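You operate a simulated robot arm through the tools that you are given. There is no shell and no other tool.

The job below is to be done with a simulated two-armed robot. You get a single attempt, and the scene is never put back.

Task
Take the drip tray and leave it on the white tile. Then put the number twelve seal pod on the small parts table away on the rubber sheet. Then open the pull-out shelf, take the blue pad on the small parts table and put it away on the board of the pull-out shelf, then shut the shelf. Then fetch the red bauble and set it on the stores shelf marked three. Then take the blue ball on the white table and put it away on the grey bench. Then put the yellow float on the white table away on the grey bench. Then open the cans bin lid. The order counts. Set down upright: number twelve seal pod, red bauble, blue ball, yellow float.
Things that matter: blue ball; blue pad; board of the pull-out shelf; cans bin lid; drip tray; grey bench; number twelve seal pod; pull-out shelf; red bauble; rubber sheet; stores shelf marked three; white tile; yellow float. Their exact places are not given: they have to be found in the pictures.

It is judged by the outcome, as a careful person would: the job done as asked, and still so three seconds after it is handed in. It fails if anything else is knocked over, pushed out of place, dropped, spilled or broken. Lids that push on must go on centred and level and be pressed home; caps that screw on are set level and turned clockwise until they are tight. Flat cloth is picked up by pressing the open fingertips on it (5 to 10 N) and closing them slowly along it; thin cloth reads only 2 to 8 mm in the jaws.

Robot
Two 7-joint arms with two-finger parallel grippers on one trunk, on a base that moves. Base frame: it is fixed to the floor where the robot stands at the start and does not move with it; the origin is under the middle of the robot, x ahead of it, y to its left, z up; the surface under the hand at the start is at about z = 800. Lengths are in mm, angles in degrees, forces in N, time in s.
The left shoulder is at the start at [110, 170, 1467], the right one opposite. With the tool pointing down near the work surface each hand reaches from about 380 to 720 mm from the robot's upright axis, wherever it stands, measured 20 degrees to its own side. Places, roughly: blue ball (7x7x8 cm) [2400, 700, 800]; blue pad (6x6x4 cm) [700, 500, 800]; board of the pull-out shelf [-1300, 1700, 1000]; cans bin lid [-1200, -300, 700]; drip tray [500, 0, 750]; grey bench [5100, 3700, 800]; number twelve seal pod [500, 250, 750]; pull-out shelf [-1300, 1600, 1000]; red bauble (6x6x10 cm) [2200, 700, 800]; rubber sheet [500, 4500, 800]; stores shelf marked three [-1400, 1300, 1000]; white tile (13x13x1 cm) [1100, 300, 800]; yellow float [3000, 750, 750]. Payload 1.57 kg a hand.
The tool frame of a hand sits at the grasp point between the pads (the TCP): z along the fingers, y along the line on which they close. The tips reach 30 mm beyond it. Largest opening 80 mm; finger width 17, thickness 12; the body of the gripper, 40 by 82 mm, starts 80 mm behind the TCP.
Orientation is that of the tool frame in the base frame, as a unit quaternion [x, y, z, w]. With the fingers straight down and closing along the base's y, the tool's x points along the base's -x, its y along +y and its z along -z.

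Tools
- The arms move only by the tool drive_tool. It takes "left_deltas", "right_deltas" or both (then of equal length, played together; a hand with none holds still); each is a list of rows, each a list of 7 numbers: the shift along the tool's x, y, z in mm, then the turn, a rotation vector about the tool's x, y, z in degrees, then the finger opening in mm, from 0 to 80. In form: [[tx, ty, tz, rx, ry, rz, hand], ...]. A call has 1 to 20 rows; each row shifts and turns the commanded pose from where the row before left it, along the tool's axes as they then stand. Rows are played at 5 a second. More than 50 mm and 8.6 degrees between two rows, or a gripper value outside its range, and nothing of the call is played. A pose out of reach is approached as far as the arm can. The call stops where the force on the tool passes 40 N (or 10 N more than at its start, if that is more) or the arm is blocked; 0.2 s more then pass. The fingers move at their own pace (about 72 mm/s each) and stop on an object; they squeeze with about 33 N. The grip force told is the motor's: it shows also when the fingers shut on nothing. Time passes only in rows, and 0.2 s behind the last, so rows that do not move let the fingers close. It gives the time, the measured TCP pose, the force on the tool (base axes), the opening and the grip force at its end, in the units of the frame above (readings bear some noise), with the torque about the TCP (base axes, N m) and any sound that the robot's microphone picked up.
- Cameras (640 x 400 px; columns grow to the right, rows downward): "scene" is now at [93.4, -52.6, 1617.8]; the picture's right is [-0.96, -0.29, 0.00], its down [-0.27, 0.89, -0.36] and it looks along [0.11, -0.35, -0.93] (base axes); focal length 214 px, centre (320, 200). "left" rides on the left gripper at [72, 7, -122] in its tool frame; the picture's right is [-0.09, 1.00, 0.00], its down [-0.84, -0.08, -0.54] and it looks along [-0.54, -0.05, 0.84] (tool axes); focal length 238 px, centre (320, 200). "right" rides on the right gripper at [72, -7, -122] in its tool frame; the picture's right is [0.09, 1.00, 0.00], its down [-0.84, 0.08, -0.54] and it looks along [-0.54, 0.05, 0.84] (tool axes); focal length 238 px, centre (320, 200).
- capture(camera): a new picture of that camera. No time passes.
- raise_lower(by): slides the trunk up (or, below 0, down) by that many mm; the arms and the scene camera ride with it, the base frame stays. It gives what a move gives, with no picture.
- steer(legs): drives the robot by 1 to 6 legs, each [ahead, left, turn to the left] in mm, mm and degrees, along the robot's own axes; the way and the turn of a leg run together, so that a leg with both is an arc; at most 1500 mm and 180 degrees a leg. The arms and the cameras ride along, it lands a little off, and it stops where it bumps. It gives what a move gives.
- turn_head(pan, tilt): turns the head with the scene camera to pan (to the left, within 86 degrees either way) and tilt (down, from -29 to 69), counted from straight ahead of the robot. It gives what a move gives.
- probe_pixels(camera, pixels): for up to 12 pixels [column, row] of the newest picture of that camera ("zoom" is the newest enlarged one), the place [x, y, z] in the base frame of the surface seen there, good to about 2 mm, but the place of the scene camera against the robot may be out by one fixed shift of up to 12 mm in any direction. No time passes.
- zoom(camera, box): a new picture of the part [left, top, right, bottom] of that camera's present view, enlarged. No time passes.
- finish_job(): hands the job in; it is judged then, once.

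Unless the task says otherwise, let go and move clear before handing in.

The tools are called after "Call:" by a JSON object that holds its "fn" and its "kwargs". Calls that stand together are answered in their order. drive_tool: Moves the arms, as the interface text tells. Its arguments: {"type":"object","properties":{"left_deltas":{"type":"array","items":{"type":"array","items":{"type":"number"}}},"right_deltas":{"type":"array","items":{"type":"array","items":{"type":"number"}}}},"required":[]} The other tools are called the same way: raise_lower (by) moves the trunk up or down; steer (legs) drives the base; turn_head (pan, tilt) turns the head that bears the scene camera; capture (camera) takes a picture; probe_pixels (camera, pixels) gives the place of the surface under pixels of a picture; zoom (camera, box) takes an enlarged picture of a part of a camera's view; finish_job () hands the job in.

At the start:

```text
clock: 0.0
left_tool_pos: [398.4, 592.0, 999.7]
left_tool_rot: [0.0, 1.0, 0.0, 0.0]
left_wrist_force: [-0.2, -0.1, -0.7]
left_ft_torque: [-0.03, -0.01, 0.01]
left_width: 80.1
left_grip_force: 0.1
right_tool_pos: [639.4, 106.8, 1230.4]
right_tool_rot: [0.0, 1.0, 0.0, -0.001]
right_wrist_force: [-0.4, -0.6, -0.4]
right_ft_torque: [0.01, 0.01, 0.02]
right_width: 80.0
right_grip_force: 0.0
trunk travel left (down, up): [-781.0, 109.0]
robot x, y, heading: [-1.7, 1.2, 0.1]
head pan, tilt (commanded): [-73.1, 68.8]
```

scene: 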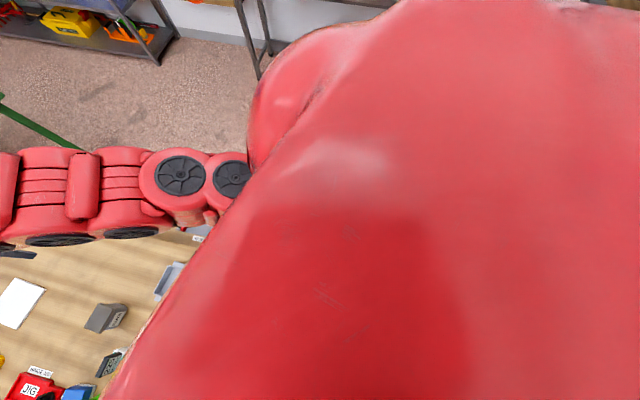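
right: 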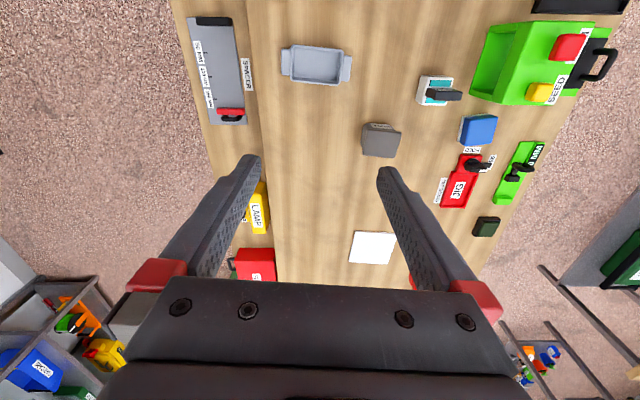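
left: 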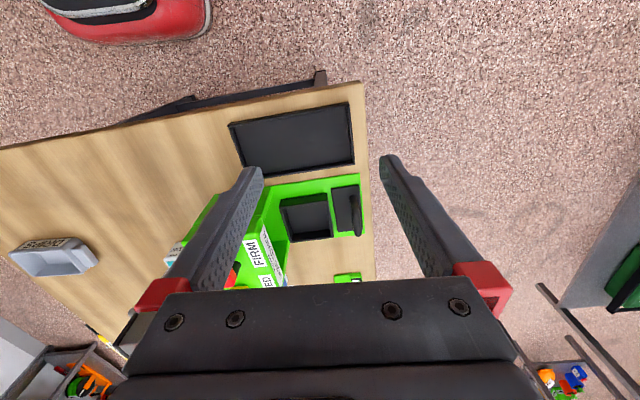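

The right wrist picture shows the table with a grey tray (315,65), a white tile (372,247) and a blue pad (478,130). I'll turn the head to look ahead at the table.

Call:
{"fn": "turn_head", "kwargs": {"pan": 0, "tilt": 45}}

Call:
{"fn": "capture", "kwargs": {"camera": "scene"}}

Call:
{"fn": "zoom", "kwargs": {"camera": "right", "box": [170, 0, 640, 290]}}

```text
clock: 1.4
left_tool_pos: [398.9, 590.9, 1000.1]
left_tool_rot: [-0.001, 1.0, 0.0, 0.0]
left_wrist_force: [0.3, -0.6, -0.8]
left_ft_torque: [0.03, -0.02, -0.03]
left_width: 80.0
left_grip_force: 0.0
right_tool_pos: [640.1, 105.8, 1230.6]
right_tool_rot: [0.0, 1.0, 0.0, 0.0]
right_wrist_force: [-0.8, -0.3, 0.2]
right_ft_torque: [0.01, 0.03, -0.02]
right_width: 80.0
right_grip_force: 0.1
trunk travel left (down, up): [-781.0, 109.0]
robot x, y, heading: [-1.6, 1.0, 0.1]
head pan, tilt (commanded): [0.0, 45.0]
```

```text
taken
```

scene: 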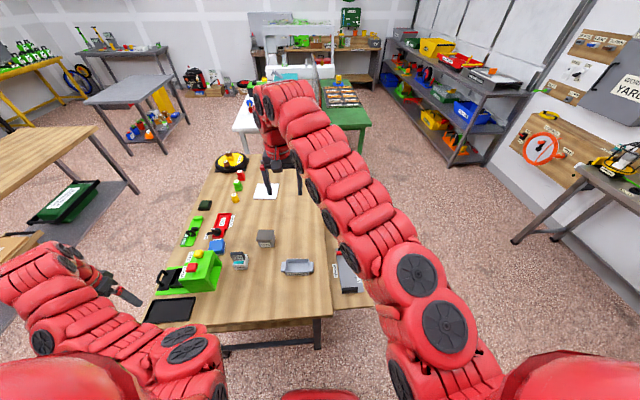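

```text
1.36 times, centred on (405, 145) of right
```

zoom: 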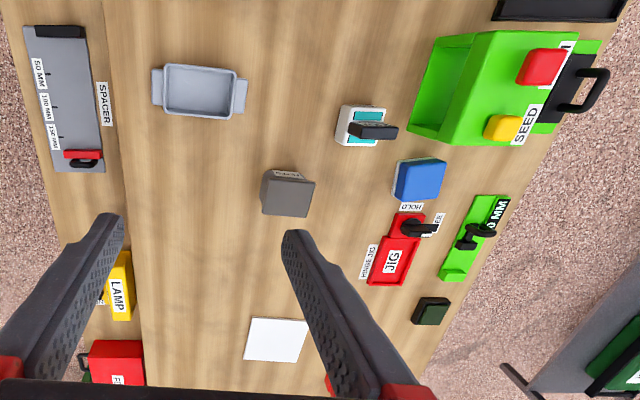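

The right view shows a grey eared tray at (315,65) and a white/teal item with a dark handle at (440,90). I'll probe and zoom in on them.

Call:
{"fn": "capture", "kwargs": {"camera": "right"}}

Call:
{"fn": "probe_pixels", "kwargs": {"camera": "right", "pixels": [[315, 65], [290, 65], [345, 68], [372, 247], [478, 130], [438, 95], [380, 140], [300, 150], [235, 60], [585, 10], [395, 233], [350, 260]]}}

Call:
{"fn": "zoom", "kwargs": {"camera": "right", "box": [400, 50, 520, 125]}}

Call:
{"fn": "zoom", "kwargs": {"camera": "scene", "box": [130, 140, 370, 330]}}

Call:
{"fn": "zoom", "kwargs": {"camera": "left", "box": [0, 90, 380, 360]}}

```text
taken
```

right: 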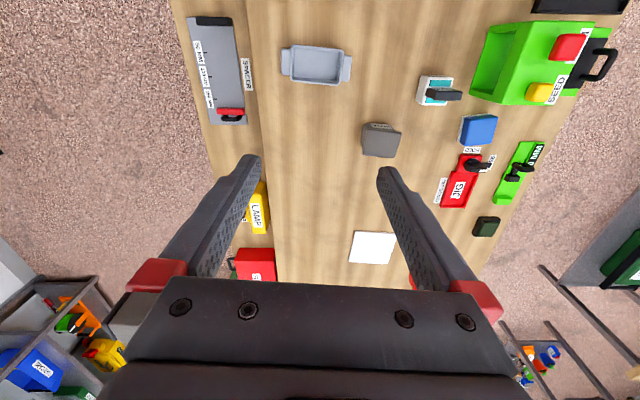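

```text
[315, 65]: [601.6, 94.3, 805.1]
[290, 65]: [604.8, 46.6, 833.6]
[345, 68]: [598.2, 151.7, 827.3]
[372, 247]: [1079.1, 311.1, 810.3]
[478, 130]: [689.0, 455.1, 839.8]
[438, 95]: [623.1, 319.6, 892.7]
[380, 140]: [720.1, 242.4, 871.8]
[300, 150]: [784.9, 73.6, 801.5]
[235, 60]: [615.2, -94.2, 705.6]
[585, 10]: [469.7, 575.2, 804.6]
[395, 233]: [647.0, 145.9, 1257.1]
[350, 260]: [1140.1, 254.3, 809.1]
```

```text
5.33 times, centred on (460, 88) of right
```

zoom: 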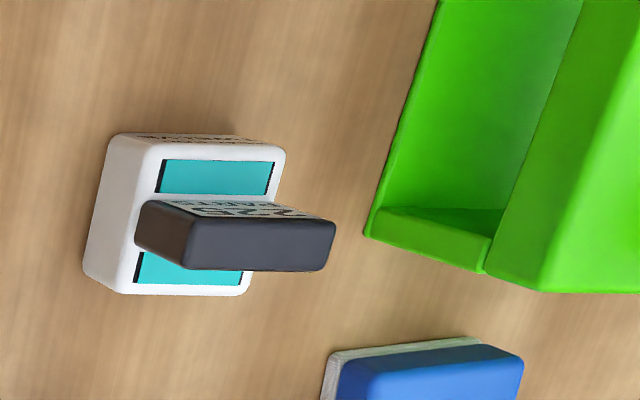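

```text
2.11 times, centred on (250, 235) of scene
```

zoom: 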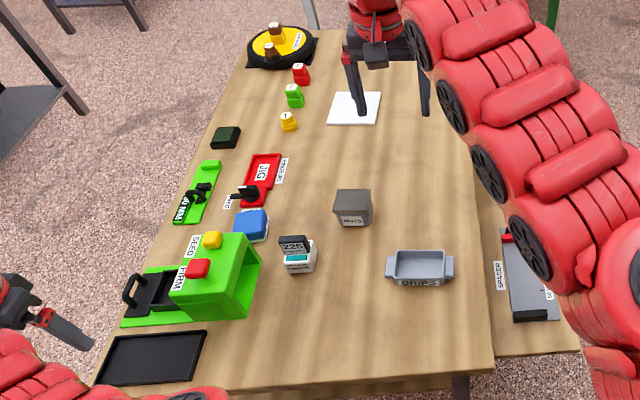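

```text
1.48 times, centred on (190, 225) of left
```

zoom: 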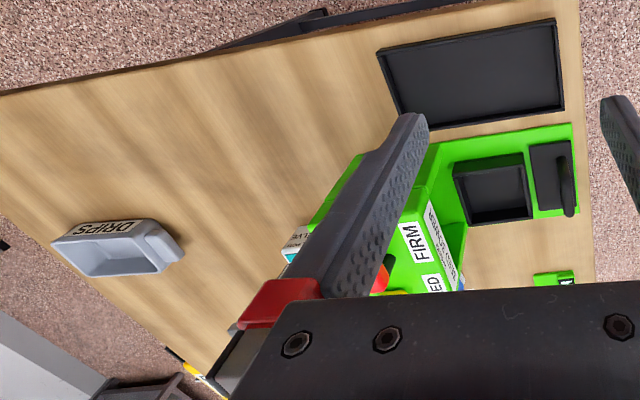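

The tray reads "DRIPS". I'll zoom in on the labels of the teal pod and the grey block to find the number twelve pod.

Call:
{"fn": "zoom", "kwargs": {"camera": "scene", "box": [225, 215, 285, 275]}}

Call:
{"fn": "zoom", "kwargs": {"camera": "scene", "box": [190, 190, 250, 250]}}

Call:
{"fn": "zoom", "kwargs": {"camera": "scene", "box": [260, 240, 330, 285]}}

Call:
{"fn": "zoom", "kwargs": {"camera": "scene", "box": [210, 60, 390, 180]}}

```text
6.67 times, centred on (255, 245) of scene
```

zoom: 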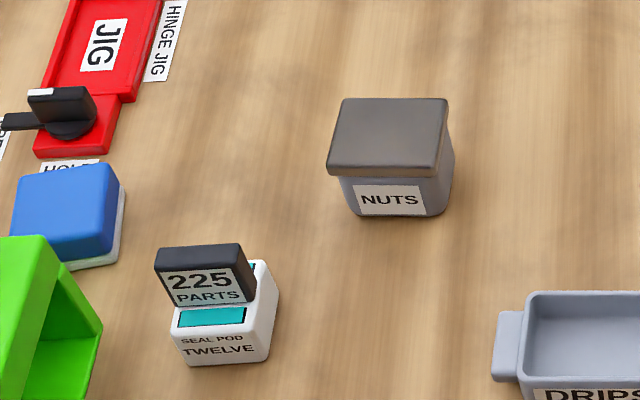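

```text
6.67 times, centred on (220, 220) of scene
```

zoom: 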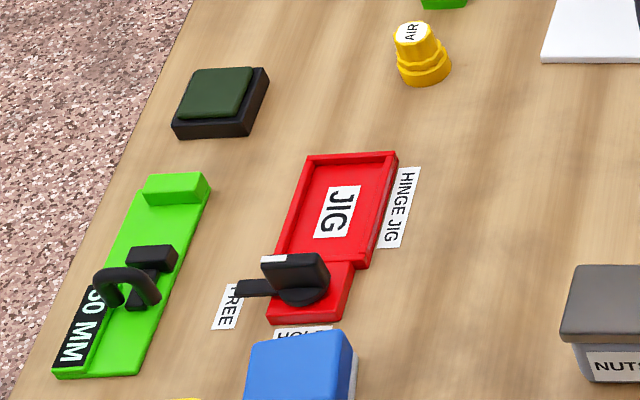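

```text
8.89 times, centred on (295, 262) of scene
```

zoom: 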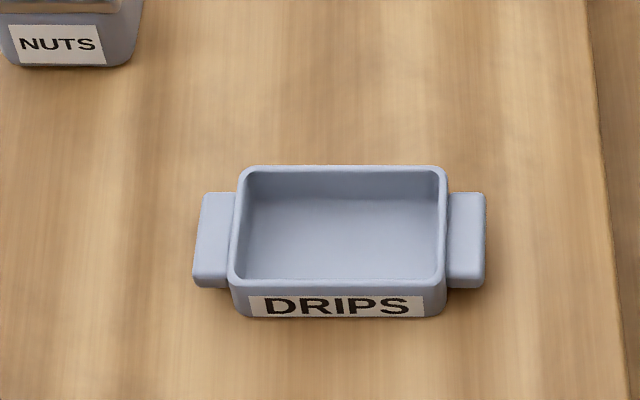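

```text
3.33 times, centred on (300, 120) of scene
```

zoom: 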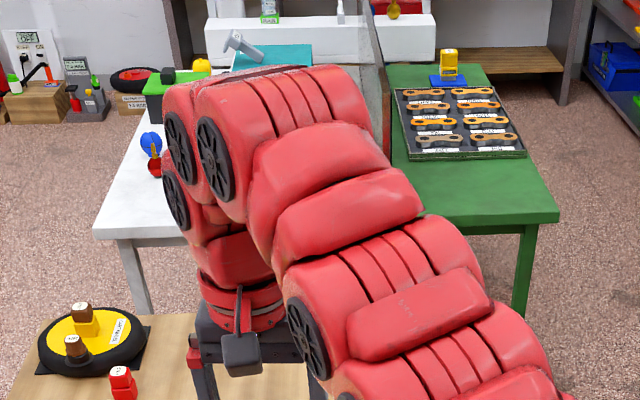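

The pod reads "SEAL POD TWELVE" and the tray "DRIPS". I'll measure the tray, tile and pod with the right wrist camera, which has no fixed shift.

Call:
{"fn": "zoom", "kwargs": {"camera": "right", "box": [270, 30, 366, 90]}}

Call:
{"fn": "probe_pixels", "kwargs": {"camera": "zoom", "pixels": [[100, 200], [500, 260], [150, 90], [450, 130], [440, 360], [170, 330], [300, 220], [300, 345], [310, 105], [140, 200], [460, 260]]}}

```text
6.67 times, centred on (318, 60) of right
```

zoom: 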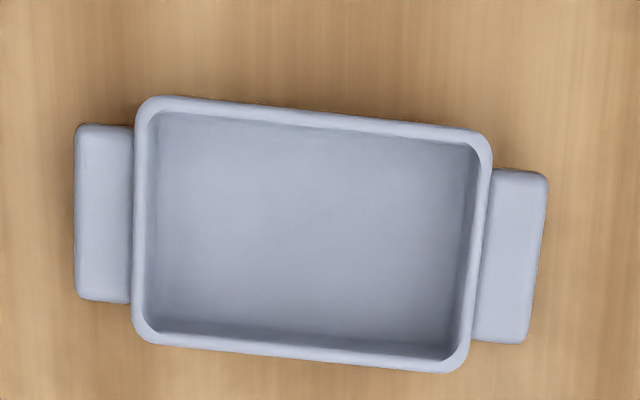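

```text
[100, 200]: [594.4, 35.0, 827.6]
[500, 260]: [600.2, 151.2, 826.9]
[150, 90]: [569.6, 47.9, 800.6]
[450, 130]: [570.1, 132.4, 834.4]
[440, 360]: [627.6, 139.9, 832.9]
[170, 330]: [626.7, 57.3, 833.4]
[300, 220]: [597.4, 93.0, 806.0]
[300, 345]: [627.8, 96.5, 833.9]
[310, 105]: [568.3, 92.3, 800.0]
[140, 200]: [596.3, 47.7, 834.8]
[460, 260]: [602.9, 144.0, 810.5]
```

Table top is z≈800 and the tray spans x≈568–630, rim z≈834, so it can be gripped across x. I'll check the table edges, the tile and the robot's own base with the left and right cameras.

Call:
{"fn": "capture", "kwargs": {"camera": "left"}}

Call:
{"fn": "probe_pixels", "kwargs": {"camera": "left", "pixels": [[50, 137], [120, 125], [300, 90], [355, 85], [365, 140], [370, 200], [130, 20], [205, 25], [321, 78], [200, 102], [330, 130], [240, 130]]}}

Call:
{"fn": "zoom", "kwargs": {"camera": "right", "box": [330, 215, 410, 275]}}

Call:
{"fn": "probe_pixels", "kwargs": {"camera": "zoom", "pixels": [[320, 200], [210, 140], [500, 150], [170, 355], [440, 390]]}}

Call:
{"fn": "turn_head", "kwargs": {"pan": 60, "tilt": 35}}

Call:
{"fn": "capture", "kwargs": {"camera": "scene"}}

```text
taken
```

left: 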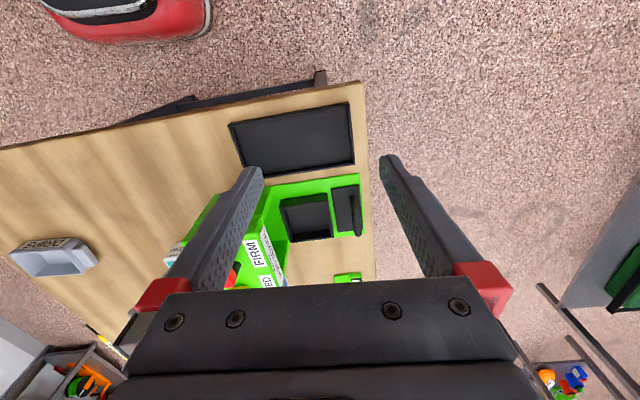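

```text
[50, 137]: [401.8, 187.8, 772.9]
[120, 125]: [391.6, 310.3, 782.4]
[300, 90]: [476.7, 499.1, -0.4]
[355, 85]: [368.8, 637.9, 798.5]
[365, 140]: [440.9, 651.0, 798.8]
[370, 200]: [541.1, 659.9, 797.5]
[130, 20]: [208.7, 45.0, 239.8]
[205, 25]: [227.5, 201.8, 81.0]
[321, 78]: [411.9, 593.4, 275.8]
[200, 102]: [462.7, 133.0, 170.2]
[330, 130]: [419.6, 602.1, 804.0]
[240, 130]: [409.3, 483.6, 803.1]
```

```text
6.67 times, centred on (370, 245) of right
```

zoom: 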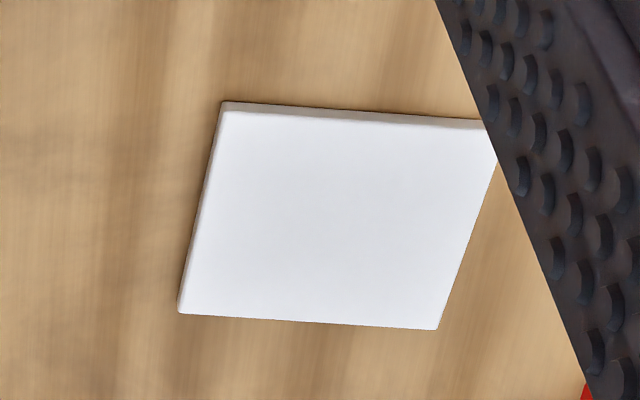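

```text
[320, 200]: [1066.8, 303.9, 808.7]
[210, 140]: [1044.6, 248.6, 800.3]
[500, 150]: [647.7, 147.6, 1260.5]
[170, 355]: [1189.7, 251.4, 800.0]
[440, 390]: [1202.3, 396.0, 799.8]
```

```text
clock: 2.8
left_tool_pos: [397.3, 592.1, 999.2]
left_tool_rot: [0.001, 1.0, 0.0, 0.0]
left_wrist_force: [0.2, -0.3, -1.1]
left_ft_torque: [-0.01, 0.0, 0.03]
left_width: 80.1
left_grip_force: 0.1
right_tool_pos: [639.4, 106.3, 1231.5]
right_tool_rot: [0.0, 1.0, 0.0, 0.0]
right_wrist_force: [-0.4, -0.2, -0.1]
right_ft_torque: [-0.01, 0.0, -0.03]
right_width: 79.9
right_grip_force: 0.0
trunk travel left (down, up): [-781.0, 109.0]
robot x, y, heading: [0.1, -1.8, 0.1]
head pan, tilt (commanded): [60.0, 35.0]
```

```text
taken
```

scene: 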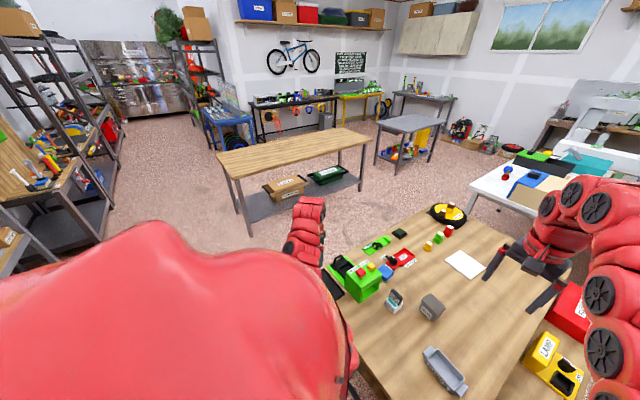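

The aisle on the left between this table and the next wooden table looks open. I'll probe its width and the tile corners in the scene view (462,265).

Call:
{"fn": "probe_pixels", "kwargs": {"camera": "scene", "pixels": [[464, 251], [485, 265], [468, 278], [446, 262], [464, 264], [222, 165], [372, 138], [250, 232], [410, 208], [570, 270], [440, 370], [345, 345]]}}

Call:
{"fn": "turn_head", "kwargs": {"pan": 30, "tilt": 20}}

Call:
{"fn": "capture", "kwargs": {"camera": "scene"}}

```text
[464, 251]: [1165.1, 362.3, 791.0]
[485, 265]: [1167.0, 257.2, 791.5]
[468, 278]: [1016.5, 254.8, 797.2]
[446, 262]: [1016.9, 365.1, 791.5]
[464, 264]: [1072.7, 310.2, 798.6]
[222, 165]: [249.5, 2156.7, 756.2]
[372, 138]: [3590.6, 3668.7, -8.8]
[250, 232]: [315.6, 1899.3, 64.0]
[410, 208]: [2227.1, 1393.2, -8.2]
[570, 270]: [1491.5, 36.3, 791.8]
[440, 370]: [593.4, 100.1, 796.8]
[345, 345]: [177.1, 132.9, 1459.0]
```

```text
clock: 3.7
left_tool_pos: [397.2, 592.0, 999.6]
left_tool_rot: [0.0, 1.0, 0.0, 0.0]
left_wrist_force: [1.0, 0.1, 1.0]
left_ft_torque: [-0.01, -0.02, 0.02]
left_width: 79.9
left_grip_force: 0.1
right_tool_pos: [639.8, 104.8, 1231.6]
right_tool_rot: [0.0, 1.0, 0.0, 0.0]
right_wrist_force: [0.1, 0.2, -0.1]
right_ft_torque: [0.02, 0.03, 0.02]
right_width: 80.1
right_grip_force: 0.0
trunk travel left (down, up): [-781.0, 109.0]
robot x, y, heading: [-0.4, 1.0, -0.2]
head pan, tilt (commanded): [30.0, 20.0]
```

```text
taken
```

scene: 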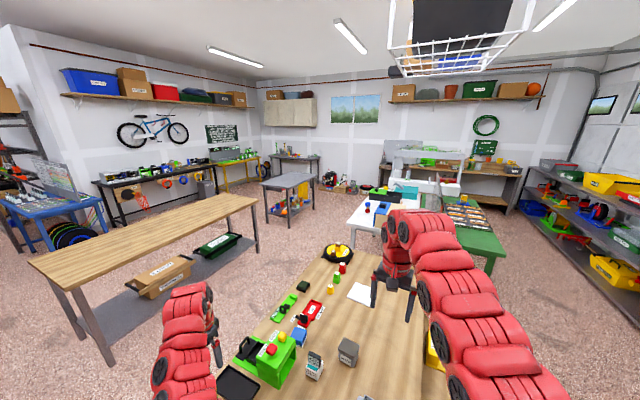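

The aisle on the left is over 1.2 m wide, so I can place on the tile from the left side of the table. First I'll turn the right hand 90° so it closes along x, and move it above the tray.

Call:
{"fn": "drive_tool", "kwargs": {"right_deltas": [[0, 0, 0, 0, 0, -8.2, 80], [0, 0, 0, 0, 0, -8.2, 80], [0, 0, 0, 0, 0, -8.2, 80], [0, 0, 0, 0, 0, -8.2, 80], [0, 0, 0, 0, 0, -8.2, 80], [0, 0, 0, 0, 0, -8.2, 80], [0, 0, 0, 0, 0, -8.2, 80], [0, 0, 0, 0, 0, -8.2, 80], [0, 0, 0, 0, 0, -8.2, 80], [0, 0, 0, 0, 0, -8.2, 80], [0, 0, 0, 0, 0, -8, 80], [0, 0, 0, 0, 0, 0, 80]]}}

Call:
{"fn": "capture", "kwargs": {"camera": "right"}}

```text
clock: 6.3
left_tool_pos: [398.6, 591.9, 998.8]
left_tool_rot: [0.0, 1.0, 0.0, 0.0]
left_wrist_force: [-0.7, -1.0, 0.4]
left_ft_torque: [0.0, -0.01, -0.02]
left_width: 79.9
left_grip_force: 0.0
right_tool_pos: [639.2, 105.3, 1231.1]
right_tool_rot: [0.707, -0.707, 0.0, 0.0]
right_wrist_force: [0.2, 0.0, -0.4]
right_ft_torque: [0.0, -0.04, -0.01]
right_width: 80.3
right_grip_force: 0.0
trunk travel left (down, up): [-781.0, 109.0]
robot x, y, heading: [-0.1, 2.5, -0.1]
head pan, tilt (commanded): [30.0, 20.0]
```

```text
taken
```

right: 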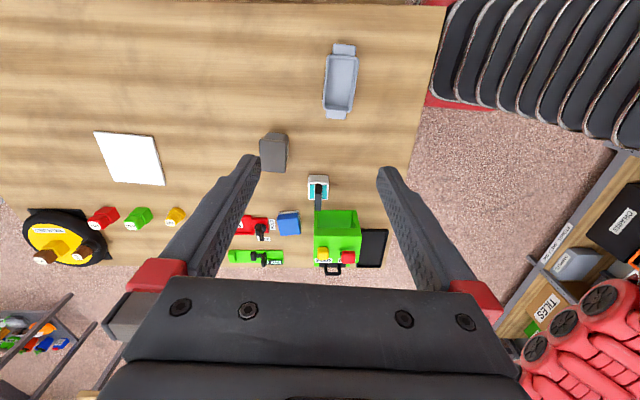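

The hand has turned, and the tray is at (340,82) with the tile at (130,158) in full view. I'll probe both precisely.

Call:
{"fn": "zoom", "kwargs": {"camera": "right", "box": [80, 110, 180, 200]}}

Call:
{"fn": "probe_pixels", "kwargs": {"camera": "right", "pixels": [[97, 134], [151, 139], [162, 183], [112, 180], [130, 158], [325, 85], [355, 85], [340, 50], [337, 113], [340, 82]]}}

Call:
{"fn": "zoom", "kwargs": {"camera": "right", "box": [300, 30, 380, 130]}}

```text
4.44 times, centred on (130, 155) of right
```

zoom: 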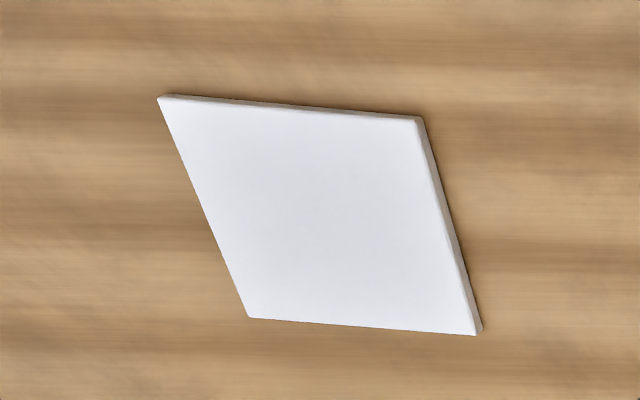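

```text
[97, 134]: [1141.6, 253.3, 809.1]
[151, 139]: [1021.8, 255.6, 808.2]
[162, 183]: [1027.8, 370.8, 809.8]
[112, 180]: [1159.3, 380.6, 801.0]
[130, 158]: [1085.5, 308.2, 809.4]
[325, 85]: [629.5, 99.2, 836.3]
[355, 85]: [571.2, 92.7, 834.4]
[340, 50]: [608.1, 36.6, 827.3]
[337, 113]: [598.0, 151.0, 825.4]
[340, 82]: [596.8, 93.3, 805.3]
```

```text
4.00 times, centred on (340, 80) of right
```

zoom: 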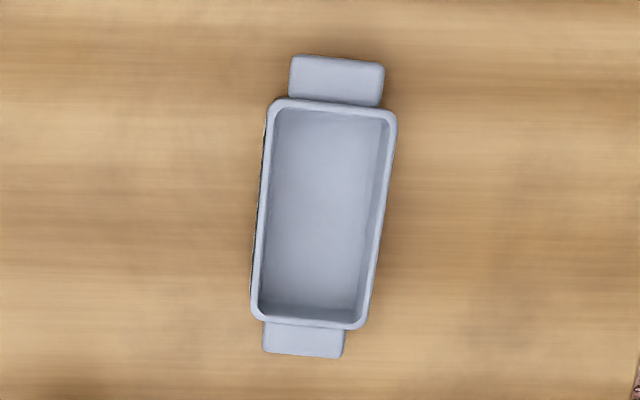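

Tray centre is about (600, 96), tile centre about (1085, 313) with top at z≈809. I'll move over the tray and come down to z≈920, then re-look.

Call:
{"fn": "drive_tool", "kwargs": {"right_deltas": [[9, 39, 0, 0, 0, 0, 80], [0, 0, 45, 0, 0, 0, 80], [0, 0, 45, 0, 0, 0, 80], [0, 0, 45, 0, 0, 0, 80], [0, 0, 45, 0, 0, 0, 80], [0, 0, 45, 0, 0, 0, 80], [0, 0, 45, 0, 0, 0, 80], [0, 0, 40, 0, 0, 0, 80], [0, 0, 0, 0, 0, 0, 80]]}}

Call:
{"fn": "capture", "kwargs": {"camera": "right"}}

```text
clock: 8.3
left_tool_pos: [397.6, 589.9, 1000.1]
left_tool_rot: [0.0, 1.0, 0.0, 0.0]
left_wrist_force: [-0.2, 0.4, -0.2]
left_ft_torque: [0.01, 0.0, 0.01]
left_width: 80.2
left_grip_force: 0.1
right_tool_pos: [603.0, 99.3, 913.4]
right_tool_rot: [-0.707, 0.708, 0.0, 0.0]
right_wrist_force: [-0.4, 0.3, 0.2]
right_ft_torque: [0.01, -0.02, 0.0]
right_width: 80.0
right_grip_force: 0.0
right hand out of reach, approached as far as the arm can: row 1
trunk travel left (down, up): [-781.0, 109.0]
robot x, y, heading: [2.4, 0.0, 0.0]
head pan, tilt (commanded): [30.0, 20.0]
```

```text
taken
```

right: 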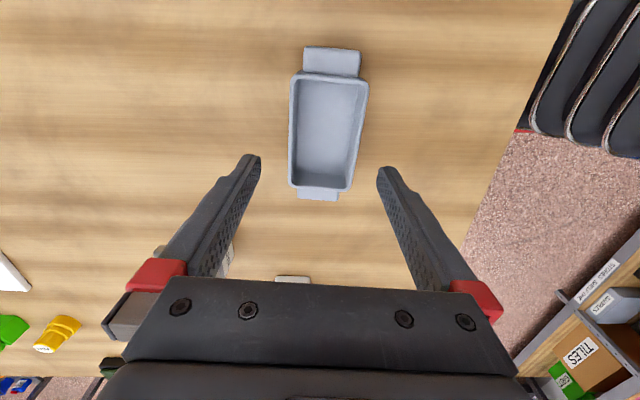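

Commanded pose was reached within a few mm. I'll probe the tray edges from this closer view.

Call:
{"fn": "probe_pixels", "kwargs": {"camera": "right", "pixels": [[292, 130], [364, 130], [293, 170], [354, 170], [330, 77], [320, 188], [328, 60], [318, 195], [330, 130]]}}

Call:
{"fn": "zoom", "kwargs": {"camera": "right", "box": [270, 35, 390, 210]}}

```text
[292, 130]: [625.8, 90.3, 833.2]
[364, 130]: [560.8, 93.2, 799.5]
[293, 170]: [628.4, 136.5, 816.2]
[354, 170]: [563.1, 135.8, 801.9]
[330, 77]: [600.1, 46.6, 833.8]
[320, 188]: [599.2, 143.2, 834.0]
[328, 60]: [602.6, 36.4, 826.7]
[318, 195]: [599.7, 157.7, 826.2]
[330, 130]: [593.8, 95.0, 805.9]
```

```text
2.29 times, centred on (330, 122) of right
```

zoom: 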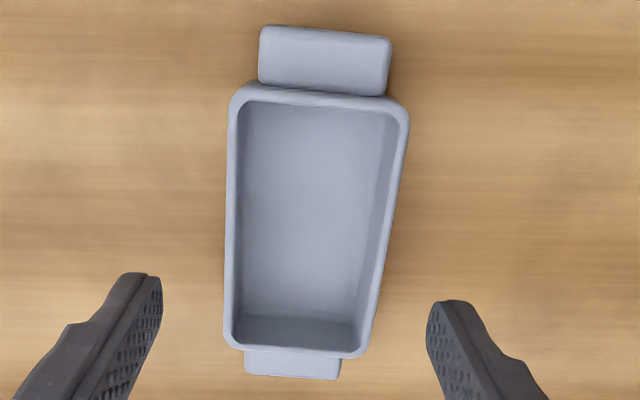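

Tray sits at x≈568–629, centre (599, 95). I'll shift 4 mm, go down to z≈837 and close.

Call:
{"fn": "drive_tool", "kwargs": {"right_deltas": [[4, 4, 0, 0, 0, 0, 80], [0, 0, 30, 0, 0, 0, 80], [0, 0, 30, 0, 0, 0, 80], [0, 0, 16, 0, 0, 0, 80], [0, 0, 0, 0, 0, 0, 80]]}}

Call:
{"fn": "capture", "kwargs": {"camera": "right"}}

```text
clock: 9.5
left_tool_pos: [398.3, 591.7, 1000.5]
left_tool_rot: [0.0, 1.0, 0.0, 0.0]
left_wrist_force: [0.5, -0.1, 0.1]
left_ft_torque: [0.0, 0.0, 0.02]
left_width: 80.2
left_grip_force: 0.0
right_tool_pos: [601.5, 93.0, 834.4]
right_tool_rot: [0.707, -0.707, -0.001, 0.0]
right_wrist_force: [0.2, -0.4, -0.2]
right_ft_torque: [0.0, -0.02, 0.03]
right_width: 80.0
right_grip_force: 0.2
trunk travel left (down, up): [-781.0, 109.0]
robot x, y, heading: [-1.1, 0.7, 0.0]
head pan, tilt (commanded): [30.0, 20.0]
```

```text
taken
```

right: 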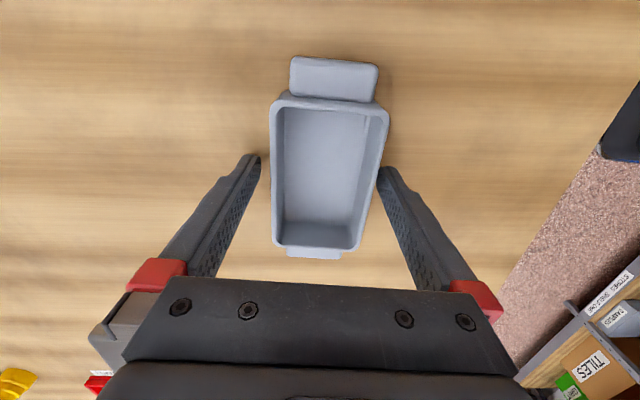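

The fingers straddle the tray. I'll close them and let them settle.

Call:
{"fn": "drive_tool", "kwargs": {"right_deltas": [[0, 2, 0, 0, 0, 0, 80], [0, 0, 0, 0, 0, 0, 66], [0, 0, 0, 0, 0, 0, 60], [0, 0, 0, 0, 0, 0, 50], [0, 0, 0, 0, 0, 0, 40], [0, 0, 0, 0, 0, 0, 40]]}}

Call:
{"fn": "capture", "kwargs": {"camera": "right"}}

```text
clock: 10.9
left_tool_pos: [397.9, 592.2, 999.2]
left_tool_rot: [-0.001, 1.0, 0.0, -0.001]
left_wrist_force: [0.4, 0.4, 0.2]
left_ft_torque: [-0.02, -0.01, -0.01]
left_width: 79.9
left_grip_force: 0.1
right_tool_pos: [598.7, 93.4, 835.6]
right_tool_rot: [0.708, -0.707, 0.0, -0.001]
right_wrist_force: [-0.4, 0.7, 2.6]
right_ft_torque: [0.01, 0.02, -0.01]
right_width: 61.1
right_grip_force: 32.6
trunk travel left (down, up): [-781.0, 109.0]
robot x, y, heading: [-1.6, 1.1, -0.1]
head pan, tilt (commanded): [30.0, 20.0]
```

```text
taken
```

right: 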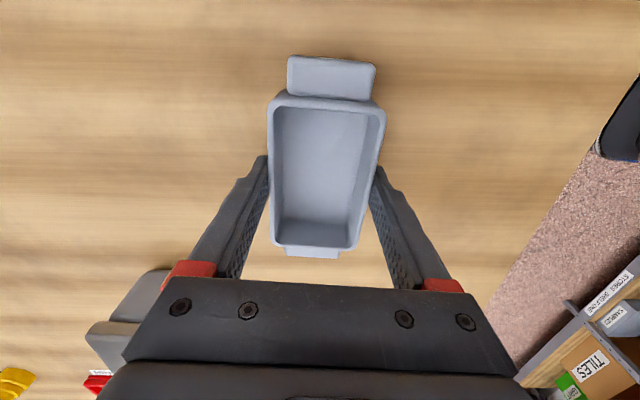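

Gripped at 61 mm with 33 N. I'll lift straight up about 240 mm and check that the tray stays held.

Call:
{"fn": "drive_tool", "kwargs": {"right_deltas": [[0, 0, -15, 0, 0, 0, 40], [0, 0, -25, 0, 0, 0, 40], [0, 0, -40, 0, 0, 0, 40], [0, 0, -40, 0, 0, 0, 40], [0, 0, -40, 0, 0, 0, 40], [0, 0, -40, 0, 0, 0, 40], [0, 0, -40, 0, 0, 0, 40], [0, 0, 0, 0, 0, 0, 40]]}}

Call:
{"fn": "capture", "kwargs": {"camera": "right"}}

```text
clock: 12.7
left_tool_pos: [397.6, 592.3, 999.5]
left_tool_rot: [0.0, 1.0, 0.0, 0.001]
left_wrist_force: [-0.3, 0.2, 0.3]
left_ft_torque: [0.02, 0.01, 0.02]
left_width: 80.2
left_grip_force: 0.0
right_tool_pos: [598.0, 96.0, 1077.9]
right_tool_rot: [-0.707, 0.707, 0.0, 0.0]
right_wrist_force: [-0.5, 1.4, -0.9]
right_ft_torque: [0.0, 0.01, 0.0]
right_width: 40.1
right_grip_force: 0.1
trunk travel left (down, up): [-781.0, 109.0]
robot x, y, heading: [3.3, -3.5, -0.1]
head pan, tilt (commanded): [30.0, 20.0]
```

```text
taken
```

right: 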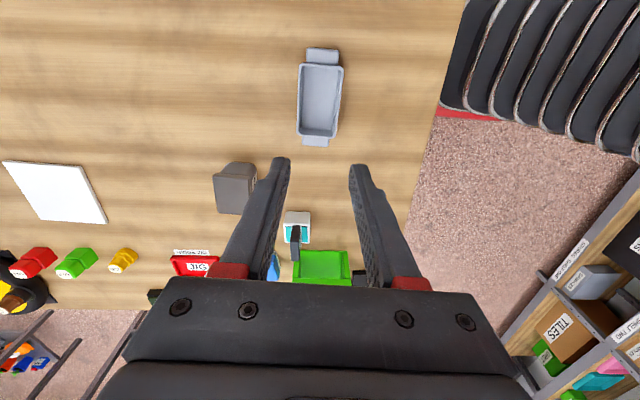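

The tray slipped out and stayed on the table (318,97), and the hand has closed to 40 mm. I'll look closely at the tray's side profile to choose a better grip.

Call:
{"fn": "turn_head", "kwargs": {"pan": 5, "tilt": 50}}

Call:
{"fn": "capture", "kwargs": {"camera": "scene"}}

Call:
{"fn": "zoom", "kwargs": {"camera": "right", "box": [270, 30, 370, 160]}}

Call:
{"fn": "probe_pixels", "kwargs": {"camera": "right", "pixels": [[301, 90], [339, 90], [320, 65], [317, 135], [322, 55], [315, 141], [319, 97]]}}

```text
clock: 13.7
left_tool_pos: [398.4, 592.8, 999.8]
left_tool_rot: [0.0, 1.0, 0.001, 0.0]
left_wrist_force: [0.8, 0.6, -0.1]
left_ft_torque: [0.01, -0.01, -0.01]
left_width: 79.9
left_grip_force: 0.1
right_tool_pos: [598.4, 97.1, 1078.9]
right_tool_rot: [0.707, -0.707, 0.0, 0.0]
right_wrist_force: [0.4, -0.4, -0.7]
right_ft_torque: [-0.04, 0.01, -0.01]
right_width: 40.1
right_grip_force: 0.1
trunk travel left (down, up): [-781.0, 109.0]
robot x, y, heading: [4.1, -1.4, -0.0]
head pan, tilt (commanded): [5.0, 50.0]
```

```text
taken
```

scene: 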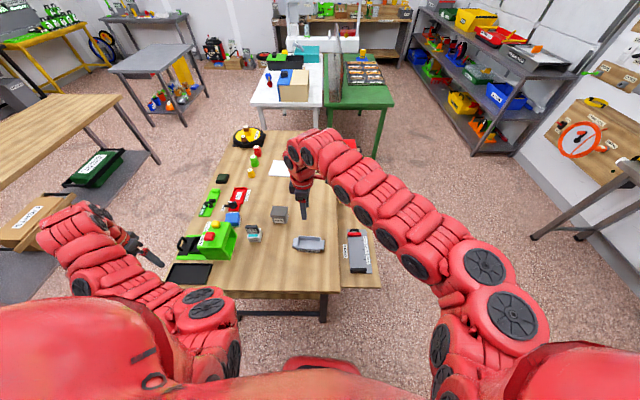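

```text
3.08 times, centred on (320, 95) of right
```

zoom: 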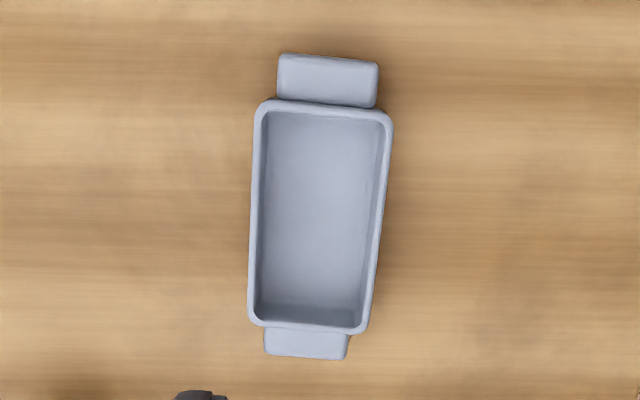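

```text
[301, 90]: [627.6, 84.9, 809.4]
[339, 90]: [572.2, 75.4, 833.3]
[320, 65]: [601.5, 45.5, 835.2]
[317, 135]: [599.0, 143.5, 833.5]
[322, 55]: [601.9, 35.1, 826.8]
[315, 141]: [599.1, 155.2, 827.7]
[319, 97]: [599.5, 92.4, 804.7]
```

The walls look vertical and the tray didn't move, so the grip simply slid. I'll grip again slightly lower, wait longer, and lift slowly while reading the force.

Call:
{"fn": "drive_tool", "kwargs": {"right_deltas": [[0, 0, 40, 0, 0, 0, 80], [0, 0, 40, 0, 0, 0, 80], [0, 0, 40, 0, 0, 0, 80], [0, 0, 40, 0, 0, 0, 80], [0, 0, 40, 0, 0, 0, 80], [0, 0, 30, 0, 0, 0, 80], [0, 0, 14, 0, 0, 0, 80], [0, 0, 0, 0, 0, 0, 80], [0, 0, 0, 0, 0, 0, 65], [0, 0, 0, 0, 0, 0, 50], [0, 0, 0, 0, 0, 0, 30], [0, 0, 0, 0, 0, 0, 0], [0, 0, 0, 0, 0, 0, 0], [0, 0, 0, 0, 0, 0, 0]]}}

Call:
{"fn": "drive_tool", "kwargs": {"right_deltas": [[0, 0, -2, 0, 0, 0, 0], [0, 0, -2, 0, 0, 0, 0]]}}

Call:
{"fn": "drive_tool", "kwargs": {"right_deltas": [[0, 0, -2, 0, 0, 0, 0], [0, 0, -2, 0, 0, 0, 0]]}}

Call:
{"fn": "capture", "kwargs": {"camera": "right"}}

```text
clock: 16.6
left_tool_pos: [398.4, 591.1, 1000.0]
left_tool_rot: [0.0, 1.0, 0.0, 0.0]
left_wrist_force: [-0.1, 1.2, 0.0]
left_ft_torque: [-0.01, 0.01, -0.02]
left_width: 80.1
left_grip_force: 0.1
right_tool_pos: [596.9, 95.3, 832.0]
right_tool_rot: [-0.707, 0.707, 0.0, 0.0]
right_wrist_force: [-0.8, -0.1, -1.2]
right_ft_torque: [0.02, 0.01, 0.02]
right_width: 61.4
right_grip_force: 33.1
trunk travel left (down, up): [-781.0, 109.0]
robot x, y, heading: [1.6, -2.6, 0.1]
head pan, tilt (commanded): [5.0, 50.0]
```

```text
clock: 17.2
left_tool_pos: [397.6, 590.8, 999.7]
left_tool_rot: [-0.001, 1.0, 0.0, 0.0]
left_wrist_force: [-0.4, -0.4, -0.4]
left_ft_torque: [-0.01, -0.03, -0.02]
left_width: 80.1
left_grip_force: 0.0
right_tool_pos: [597.4, 95.5, 835.2]
right_tool_rot: [-0.707, 0.707, 0.0, 0.001]
right_wrist_force: [0.6, 0.1, -1.5]
right_ft_torque: [0.01, 0.01, 0.03]
right_width: 61.2
right_grip_force: 33.3
trunk travel left (down, up): [-781.0, 109.0]
robot x, y, heading: [-0.8, 0.6, 0.1]
head pan, tilt (commanded): [5.0, 50.0]
```

```text
clock: 17.9
left_tool_pos: [397.7, 592.1, 999.5]
left_tool_rot: [0.0, 1.0, 0.0, 0.0]
left_wrist_force: [0.0, 0.3, 0.2]
left_ft_torque: [-0.03, 0.02, 0.0]
left_width: 80.1
left_grip_force: 0.1
right_tool_pos: [598.2, 95.1, 838.6]
right_tool_rot: [0.707, -0.707, 0.0, 0.0]
right_wrist_force: [0.7, 0.1, -0.8]
right_ft_torque: [-0.04, 0.01, 0.02]
right_width: 61.4
right_grip_force: 32.9
trunk travel left (down, up): [-781.0, 109.0]
robot x, y, heading: [-0.4, 2.6, 0.1]
head pan, tilt (commanded): [5.0, 50.0]
```

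```text
taken
```

right: 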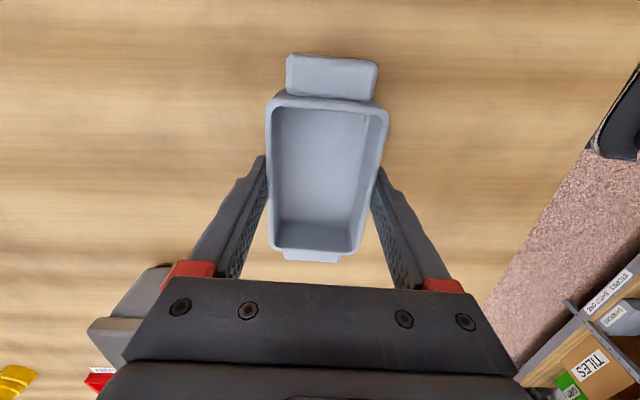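

Force stays about −1 N so the tray is light. I'll probe the rim height to see whether it is actually lifting.

Call:
{"fn": "probe_pixels", "kwargs": {"camera": "right", "pixels": [[327, 101], [315, 250], [320, 160], [330, 75], [315, 257], [200, 80]]}}

```text
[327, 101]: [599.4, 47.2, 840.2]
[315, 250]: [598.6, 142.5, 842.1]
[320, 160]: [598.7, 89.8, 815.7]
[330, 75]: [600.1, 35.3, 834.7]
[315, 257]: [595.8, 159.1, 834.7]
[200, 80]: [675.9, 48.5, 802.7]
```

The rim is now at z≈841, so the tray is lifting this time. I'll continue slowly and check on the way.

Call:
{"fn": "drive_tool", "kwargs": {"right_deltas": [[0, 0, -4, 0, 0, 0, 0], [0, 0, -6, 0, 0, 0, 0], [0, 0, -8, 0, 0, 0, 0], [0, 0, -10, 0, 0, 0, 0], [0, 0, -10, 0, 0, 0, 0], [0, 0, -10, 0, 0, 0, 0]]}}

Call:
{"fn": "capture", "kwargs": {"camera": "right"}}

```text
clock: 19.2
left_tool_pos: [396.9, 591.5, 1000.4]
left_tool_rot: [0.0, 1.0, 0.0, 0.0]
left_wrist_force: [-0.6, 0.4, -0.3]
left_ft_torque: [-0.03, -0.01, 0.03]
left_width: 80.3
left_grip_force: 0.0
right_tool_pos: [598.2, 94.6, 886.7]
right_tool_rot: [0.707, -0.707, 0.0, 0.001]
right_wrist_force: [0.0, -0.2, -1.2]
right_ft_torque: [0.0, 0.0, 0.0]
right_width: 61.3
right_grip_force: 33.2
trunk travel left (down, up): [-781.0, 109.0]
robot x, y, heading: [-1.4, -0.1, 0.2]
head pan, tilt (commanded): [5.0, 50.0]
```

```text
taken
```

right: 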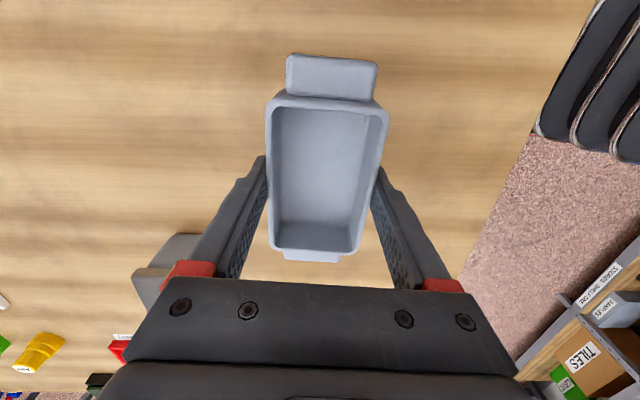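

The tray is held firmly and level. I'll keep lifting to about z=1080 at a moderate pace.

Call:
{"fn": "drive_tool", "kwargs": {"right_deltas": [[0, 0, -15, 0, 0, 0, 0], [0, 0, -20, 0, 0, 0, 0], [0, 0, -20, 0, 0, 0, 0], [0, 0, -20, 0, 0, 0, 0], [0, 0, -20, 0, 0, 0, 0], [0, 0, -20, 0, 0, 0, 0], [0, 0, -20, 0, 0, 0, 0], [0, 0, -20, 0, 0, 0, 0], [0, 0, -20, 0, 0, 0, 0], [0, 0, -15, 0, 0, 0, 0]]}}

Call:
{"fn": "capture", "kwargs": {"camera": "right"}}

Call:
{"fn": "turn_head", "kwargs": {"pan": 80, "tilt": 40}}

Call:
{"fn": "capture", "kwargs": {"camera": "scene"}}

```text
clock: 21.4
left_tool_pos: [397.7, 591.6, 999.8]
left_tool_rot: [0.0, 1.0, 0.0, 0.0]
left_wrist_force: [-0.1, -0.3, -0.6]
left_ft_torque: [-0.03, 0.0, 0.05]
left_width: 80.0
left_grip_force: 0.0
right_tool_pos: [599.2, 95.3, 1077.5]
right_tool_rot: [0.707, -0.707, -0.001, 0.0]
right_wrist_force: [0.1, 0.3, -0.8]
right_ft_torque: [-0.01, 0.01, -0.01]
right_width: 61.2
right_grip_force: 32.8
trunk travel left (down, up): [-781.0, 109.0]
robot x, y, heading: [-1.6, -0.3, -0.1]
head pan, tilt (commanded): [5.0, 50.0]
```

```text
taken
```

right: 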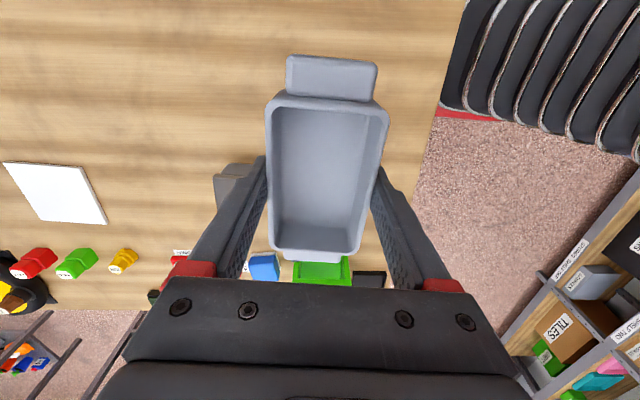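

```text
clock: 22.9
left_tool_pos: [397.8, 592.1, 999.9]
left_tool_rot: [0.0, 1.0, 0.0, 0.001]
left_wrist_force: [0.2, -0.3, 0.3]
left_ft_torque: [0.0, -0.02, -0.01]
left_width: 80.2
left_grip_force: 0.2
right_tool_pos: [598.5, 96.2, 1077.1]
right_tool_rot: [0.708, -0.707, 0.0, 0.0]
right_wrist_force: [0.5, 0.7, -0.9]
right_ft_torque: [0.03, 0.01, 0.03]
right_width: 60.9
right_grip_force: 32.3
trunk travel left (down, up): [-781.0, 109.0]
robot x, y, heading: [1.7, 0.3, -0.1]
head pan, tilt (commanded): [80.0, 40.0]
```

```text
taken
```

scene: 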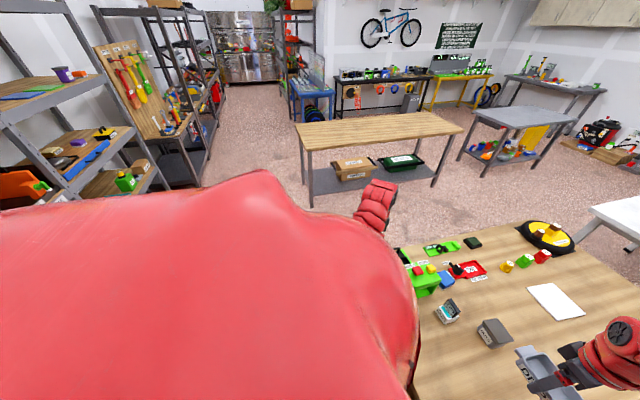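

The left aisle is clear. I'll check the heights of the wheel item and dispenser knobs that the tray will pass over, and lift the left hand 100 mm out of the way.

Call:
{"fn": "probe_pixels", "kwargs": {"camera": "scene", "pixels": [[554, 226], [544, 233], [543, 254], [525, 260], [450, 305], [495, 330], [440, 262], [300, 125], [312, 200], [462, 128], [432, 185]]}}

Call:
{"fn": "drive_tool", "kwargs": {"left_deltas": [[0, 0, -40, 0, 0, 0, 80], [0, 0, -40, 0, 0, 0, 80], [0, 0, -40, 0, 0, 0, 80]]}}

```text
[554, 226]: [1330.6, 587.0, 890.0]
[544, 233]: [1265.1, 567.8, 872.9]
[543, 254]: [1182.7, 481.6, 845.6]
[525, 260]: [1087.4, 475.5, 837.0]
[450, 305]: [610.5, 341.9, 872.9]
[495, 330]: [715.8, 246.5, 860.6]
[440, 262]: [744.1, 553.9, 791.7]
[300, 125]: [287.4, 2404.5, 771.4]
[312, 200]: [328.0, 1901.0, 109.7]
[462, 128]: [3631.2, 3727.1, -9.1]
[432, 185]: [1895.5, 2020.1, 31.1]
```

```text
clock: 23.7
left_tool_pos: [408.2, 605.3, 1037.0]
left_tool_rot: [0.0, 1.0, -0.001, 0.0]
left_wrist_force: [0.4, 0.2, 0.1]
left_ft_torque: [-0.01, 0.01, 0.0]
left_width: 80.1
left_grip_force: 0.0
left hand out of reach, approached as far as the arm can: row 1, 2, 3
right_tool_pos: [598.7, 95.5, 1077.0]
right_tool_rot: [-0.707, 0.707, 0.0, 0.0]
right_wrist_force: [-0.9, -0.5, -1.0]
right_ft_torque: [0.01, 0.0, 0.03]
right_width: 61.5
right_grip_force: 32.7
trunk travel left (down, up): [-781.0, 109.0]
robot x, y, heading: [1.2, 5.1, 0.3]
head pan, tilt (commanded): [80.0, 40.0]
```

Everything on the way is below z≈900, well under the tray. I'll drive around the left side: left 960, forward 990, then turn right 90°.

Call:
{"fn": "steer", "kwargs": {"legs": [[0, 960, 0], [990, 0, 0], [0, 0, -90]]}}

Call:
{"fn": "capture", "kwargs": {"camera": "right"}}

Call:
{"fn": "turn_head", "kwargs": {"pan": 0, "tilt": 50}}

Call:
{"fn": "capture", "kwargs": {"camera": "scene"}}

```text
clock: 37.4
left_tool_pos: [1595.4, 512.6, 1036.1]
left_tool_rot: [0.722, 0.692, 0.001, -0.001]
left_wrist_force: [-0.1, -0.8, 0.5]
left_ft_torque: [0.02, -0.02, 0.01]
left_width: 80.2
left_grip_force: 0.1
right_tool_pos: [1078.3, 344.4, 1077.2]
right_tool_rot: [0.021, 1.0, -0.001, -0.001]
right_wrist_force: [0.1, 1.2, -0.5]
right_ft_torque: [0.0, 0.01, -0.01]
right_width: 61.0
right_grip_force: 32.9
trunk travel left (down, up): [-781.0, 109.0]
robot x, y, heading: [1004.5, 944.9, -92.5]
head pan, tilt (commanded): [80.0, 40.0]
```

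```text
taken
```

right: 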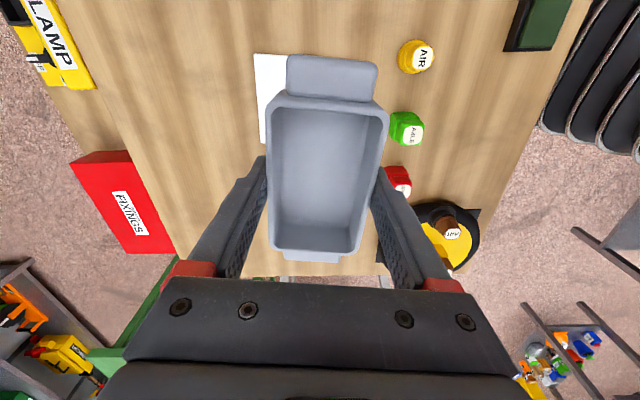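

```text
clock: 38.9
left_tool_pos: [1595.0, 513.2, 1036.5]
left_tool_rot: [0.722, 0.692, -0.001, -0.002]
left_wrist_force: [0.2, 0.2, 0.3]
left_ft_torque: [0.03, -0.02, -0.01]
left_width: 79.9
left_grip_force: 0.1
right_tool_pos: [1077.4, 344.1, 1077.6]
right_tool_rot: [0.02, 1.0, 0.0, 0.0]
right_wrist_force: [0.1, 0.0, -0.5]
right_ft_torque: [0.02, -0.01, 0.02]
right_width: 61.4
right_grip_force: 32.9
trunk travel left (down, up): [-781.0, 109.0]
robot x, y, heading: [1009.4, 949.2, -92.3]
head pan, tilt (commanded): [0.0, 50.0]
```

```text
taken
```

scene: 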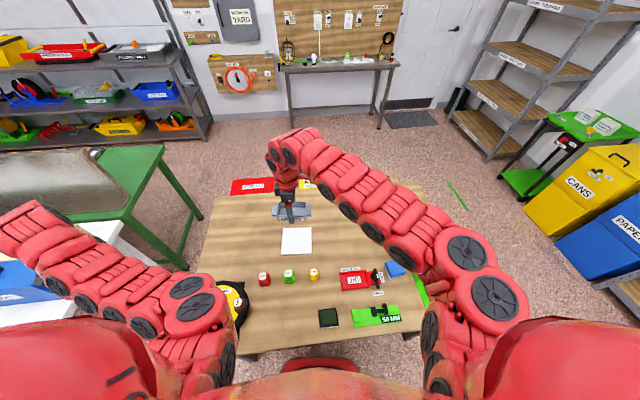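

I'm at (1007, 947, −92.4°) with the tray over the tile's near edge. I'll square up the hand, move over (1085, 313) and lower to z≈900.

Call:
{"fn": "drive_tool", "kwargs": {"right_deltas": [[0, 0, 0, 0, 0, -2.35, 0], [-4, -15, 0, 0, 0, 0, 0], [-3.5, -16, 0, 0, 0, 0, 0], [0, 0, 30, 0, 0, 0, 0], [0, 0, 30, 0, 0, 0, 0], [0, 0, 30, 0, 0, 0, 0], [0, 0, 30, 0, 0, 0, 0], [0, 0, 30, 0, 0, 0, 0], [0, 0, 27, 0, 0, 0, 0], [0, 0, 0, 0, 0, 0, 0]]}}

Call:
{"fn": "capture", "kwargs": {"camera": "right"}}

Call:
{"fn": "capture", "kwargs": {"camera": "scene"}}

Call:
{"fn": "zoom", "kwargs": {"camera": "scene", "box": [240, 180, 360, 270]}}

```text
clock: 41.1
left_tool_pos: [1594.7, 513.5, 1037.1]
left_tool_rot: [0.722, 0.692, 0.0, -0.001]
left_wrist_force: [-0.2, -0.4, -0.6]
left_ft_torque: [-0.01, 0.0, 0.0]
left_width: 80.0
left_grip_force: 0.0
right_tool_pos: [1085.6, 312.7, 900.9]
right_tool_rot: [0.001, 1.0, 0.0, 0.0]
right_wrist_force: [-0.7, 1.4, 0.5]
right_ft_torque: [0.01, -0.03, 0.03]
right_width: 61.3
right_grip_force: 33.4
trunk travel left (down, up): [-781.0, 109.0]
robot x, y, heading: [1005.5, 948.8, -92.6]
head pan, tilt (commanded): [0.0, 50.0]
```

```text
taken
```

right: 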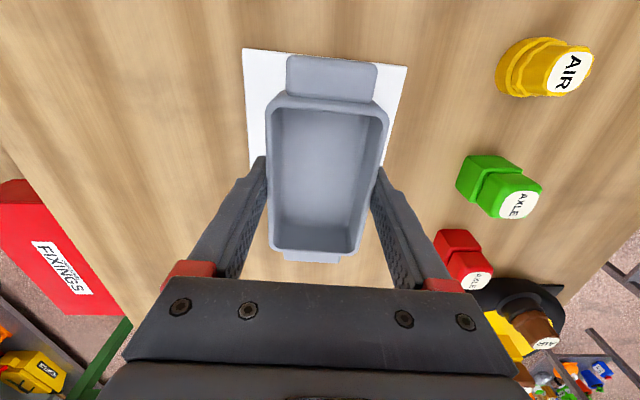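

```text
taken
```

scene: 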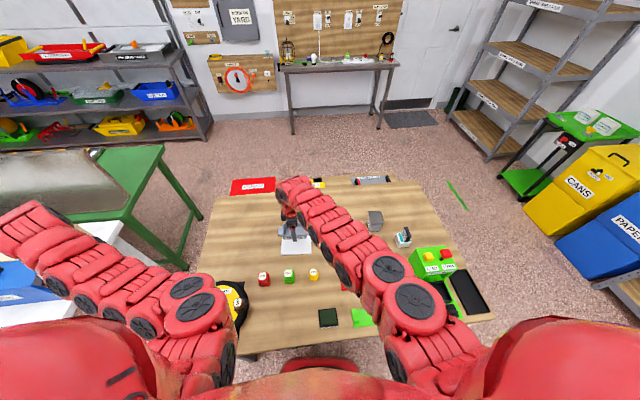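

```text
4.44 times, centred on (300, 225) of scene
```

zoom: 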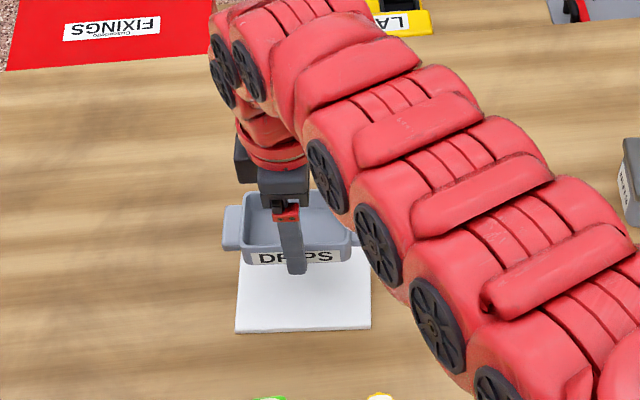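

The tray hangs over the tile, which is visible around it at (265,80) and (395,90). I'll probe the tile edges to confirm centring.

Call:
{"fn": "probe_pixels", "kwargs": {"camera": "right", "pixels": [[247, 53], [404, 69], [252, 140], [393, 115], [327, 57], [262, 100], [330, 75], [316, 256], [328, 100]]}}

```text
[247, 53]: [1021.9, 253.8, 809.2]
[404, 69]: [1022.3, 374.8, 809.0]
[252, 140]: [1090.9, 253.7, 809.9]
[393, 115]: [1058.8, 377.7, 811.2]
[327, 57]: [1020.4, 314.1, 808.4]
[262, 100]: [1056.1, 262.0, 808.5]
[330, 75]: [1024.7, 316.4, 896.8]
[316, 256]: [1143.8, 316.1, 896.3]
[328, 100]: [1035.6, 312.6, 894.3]
```

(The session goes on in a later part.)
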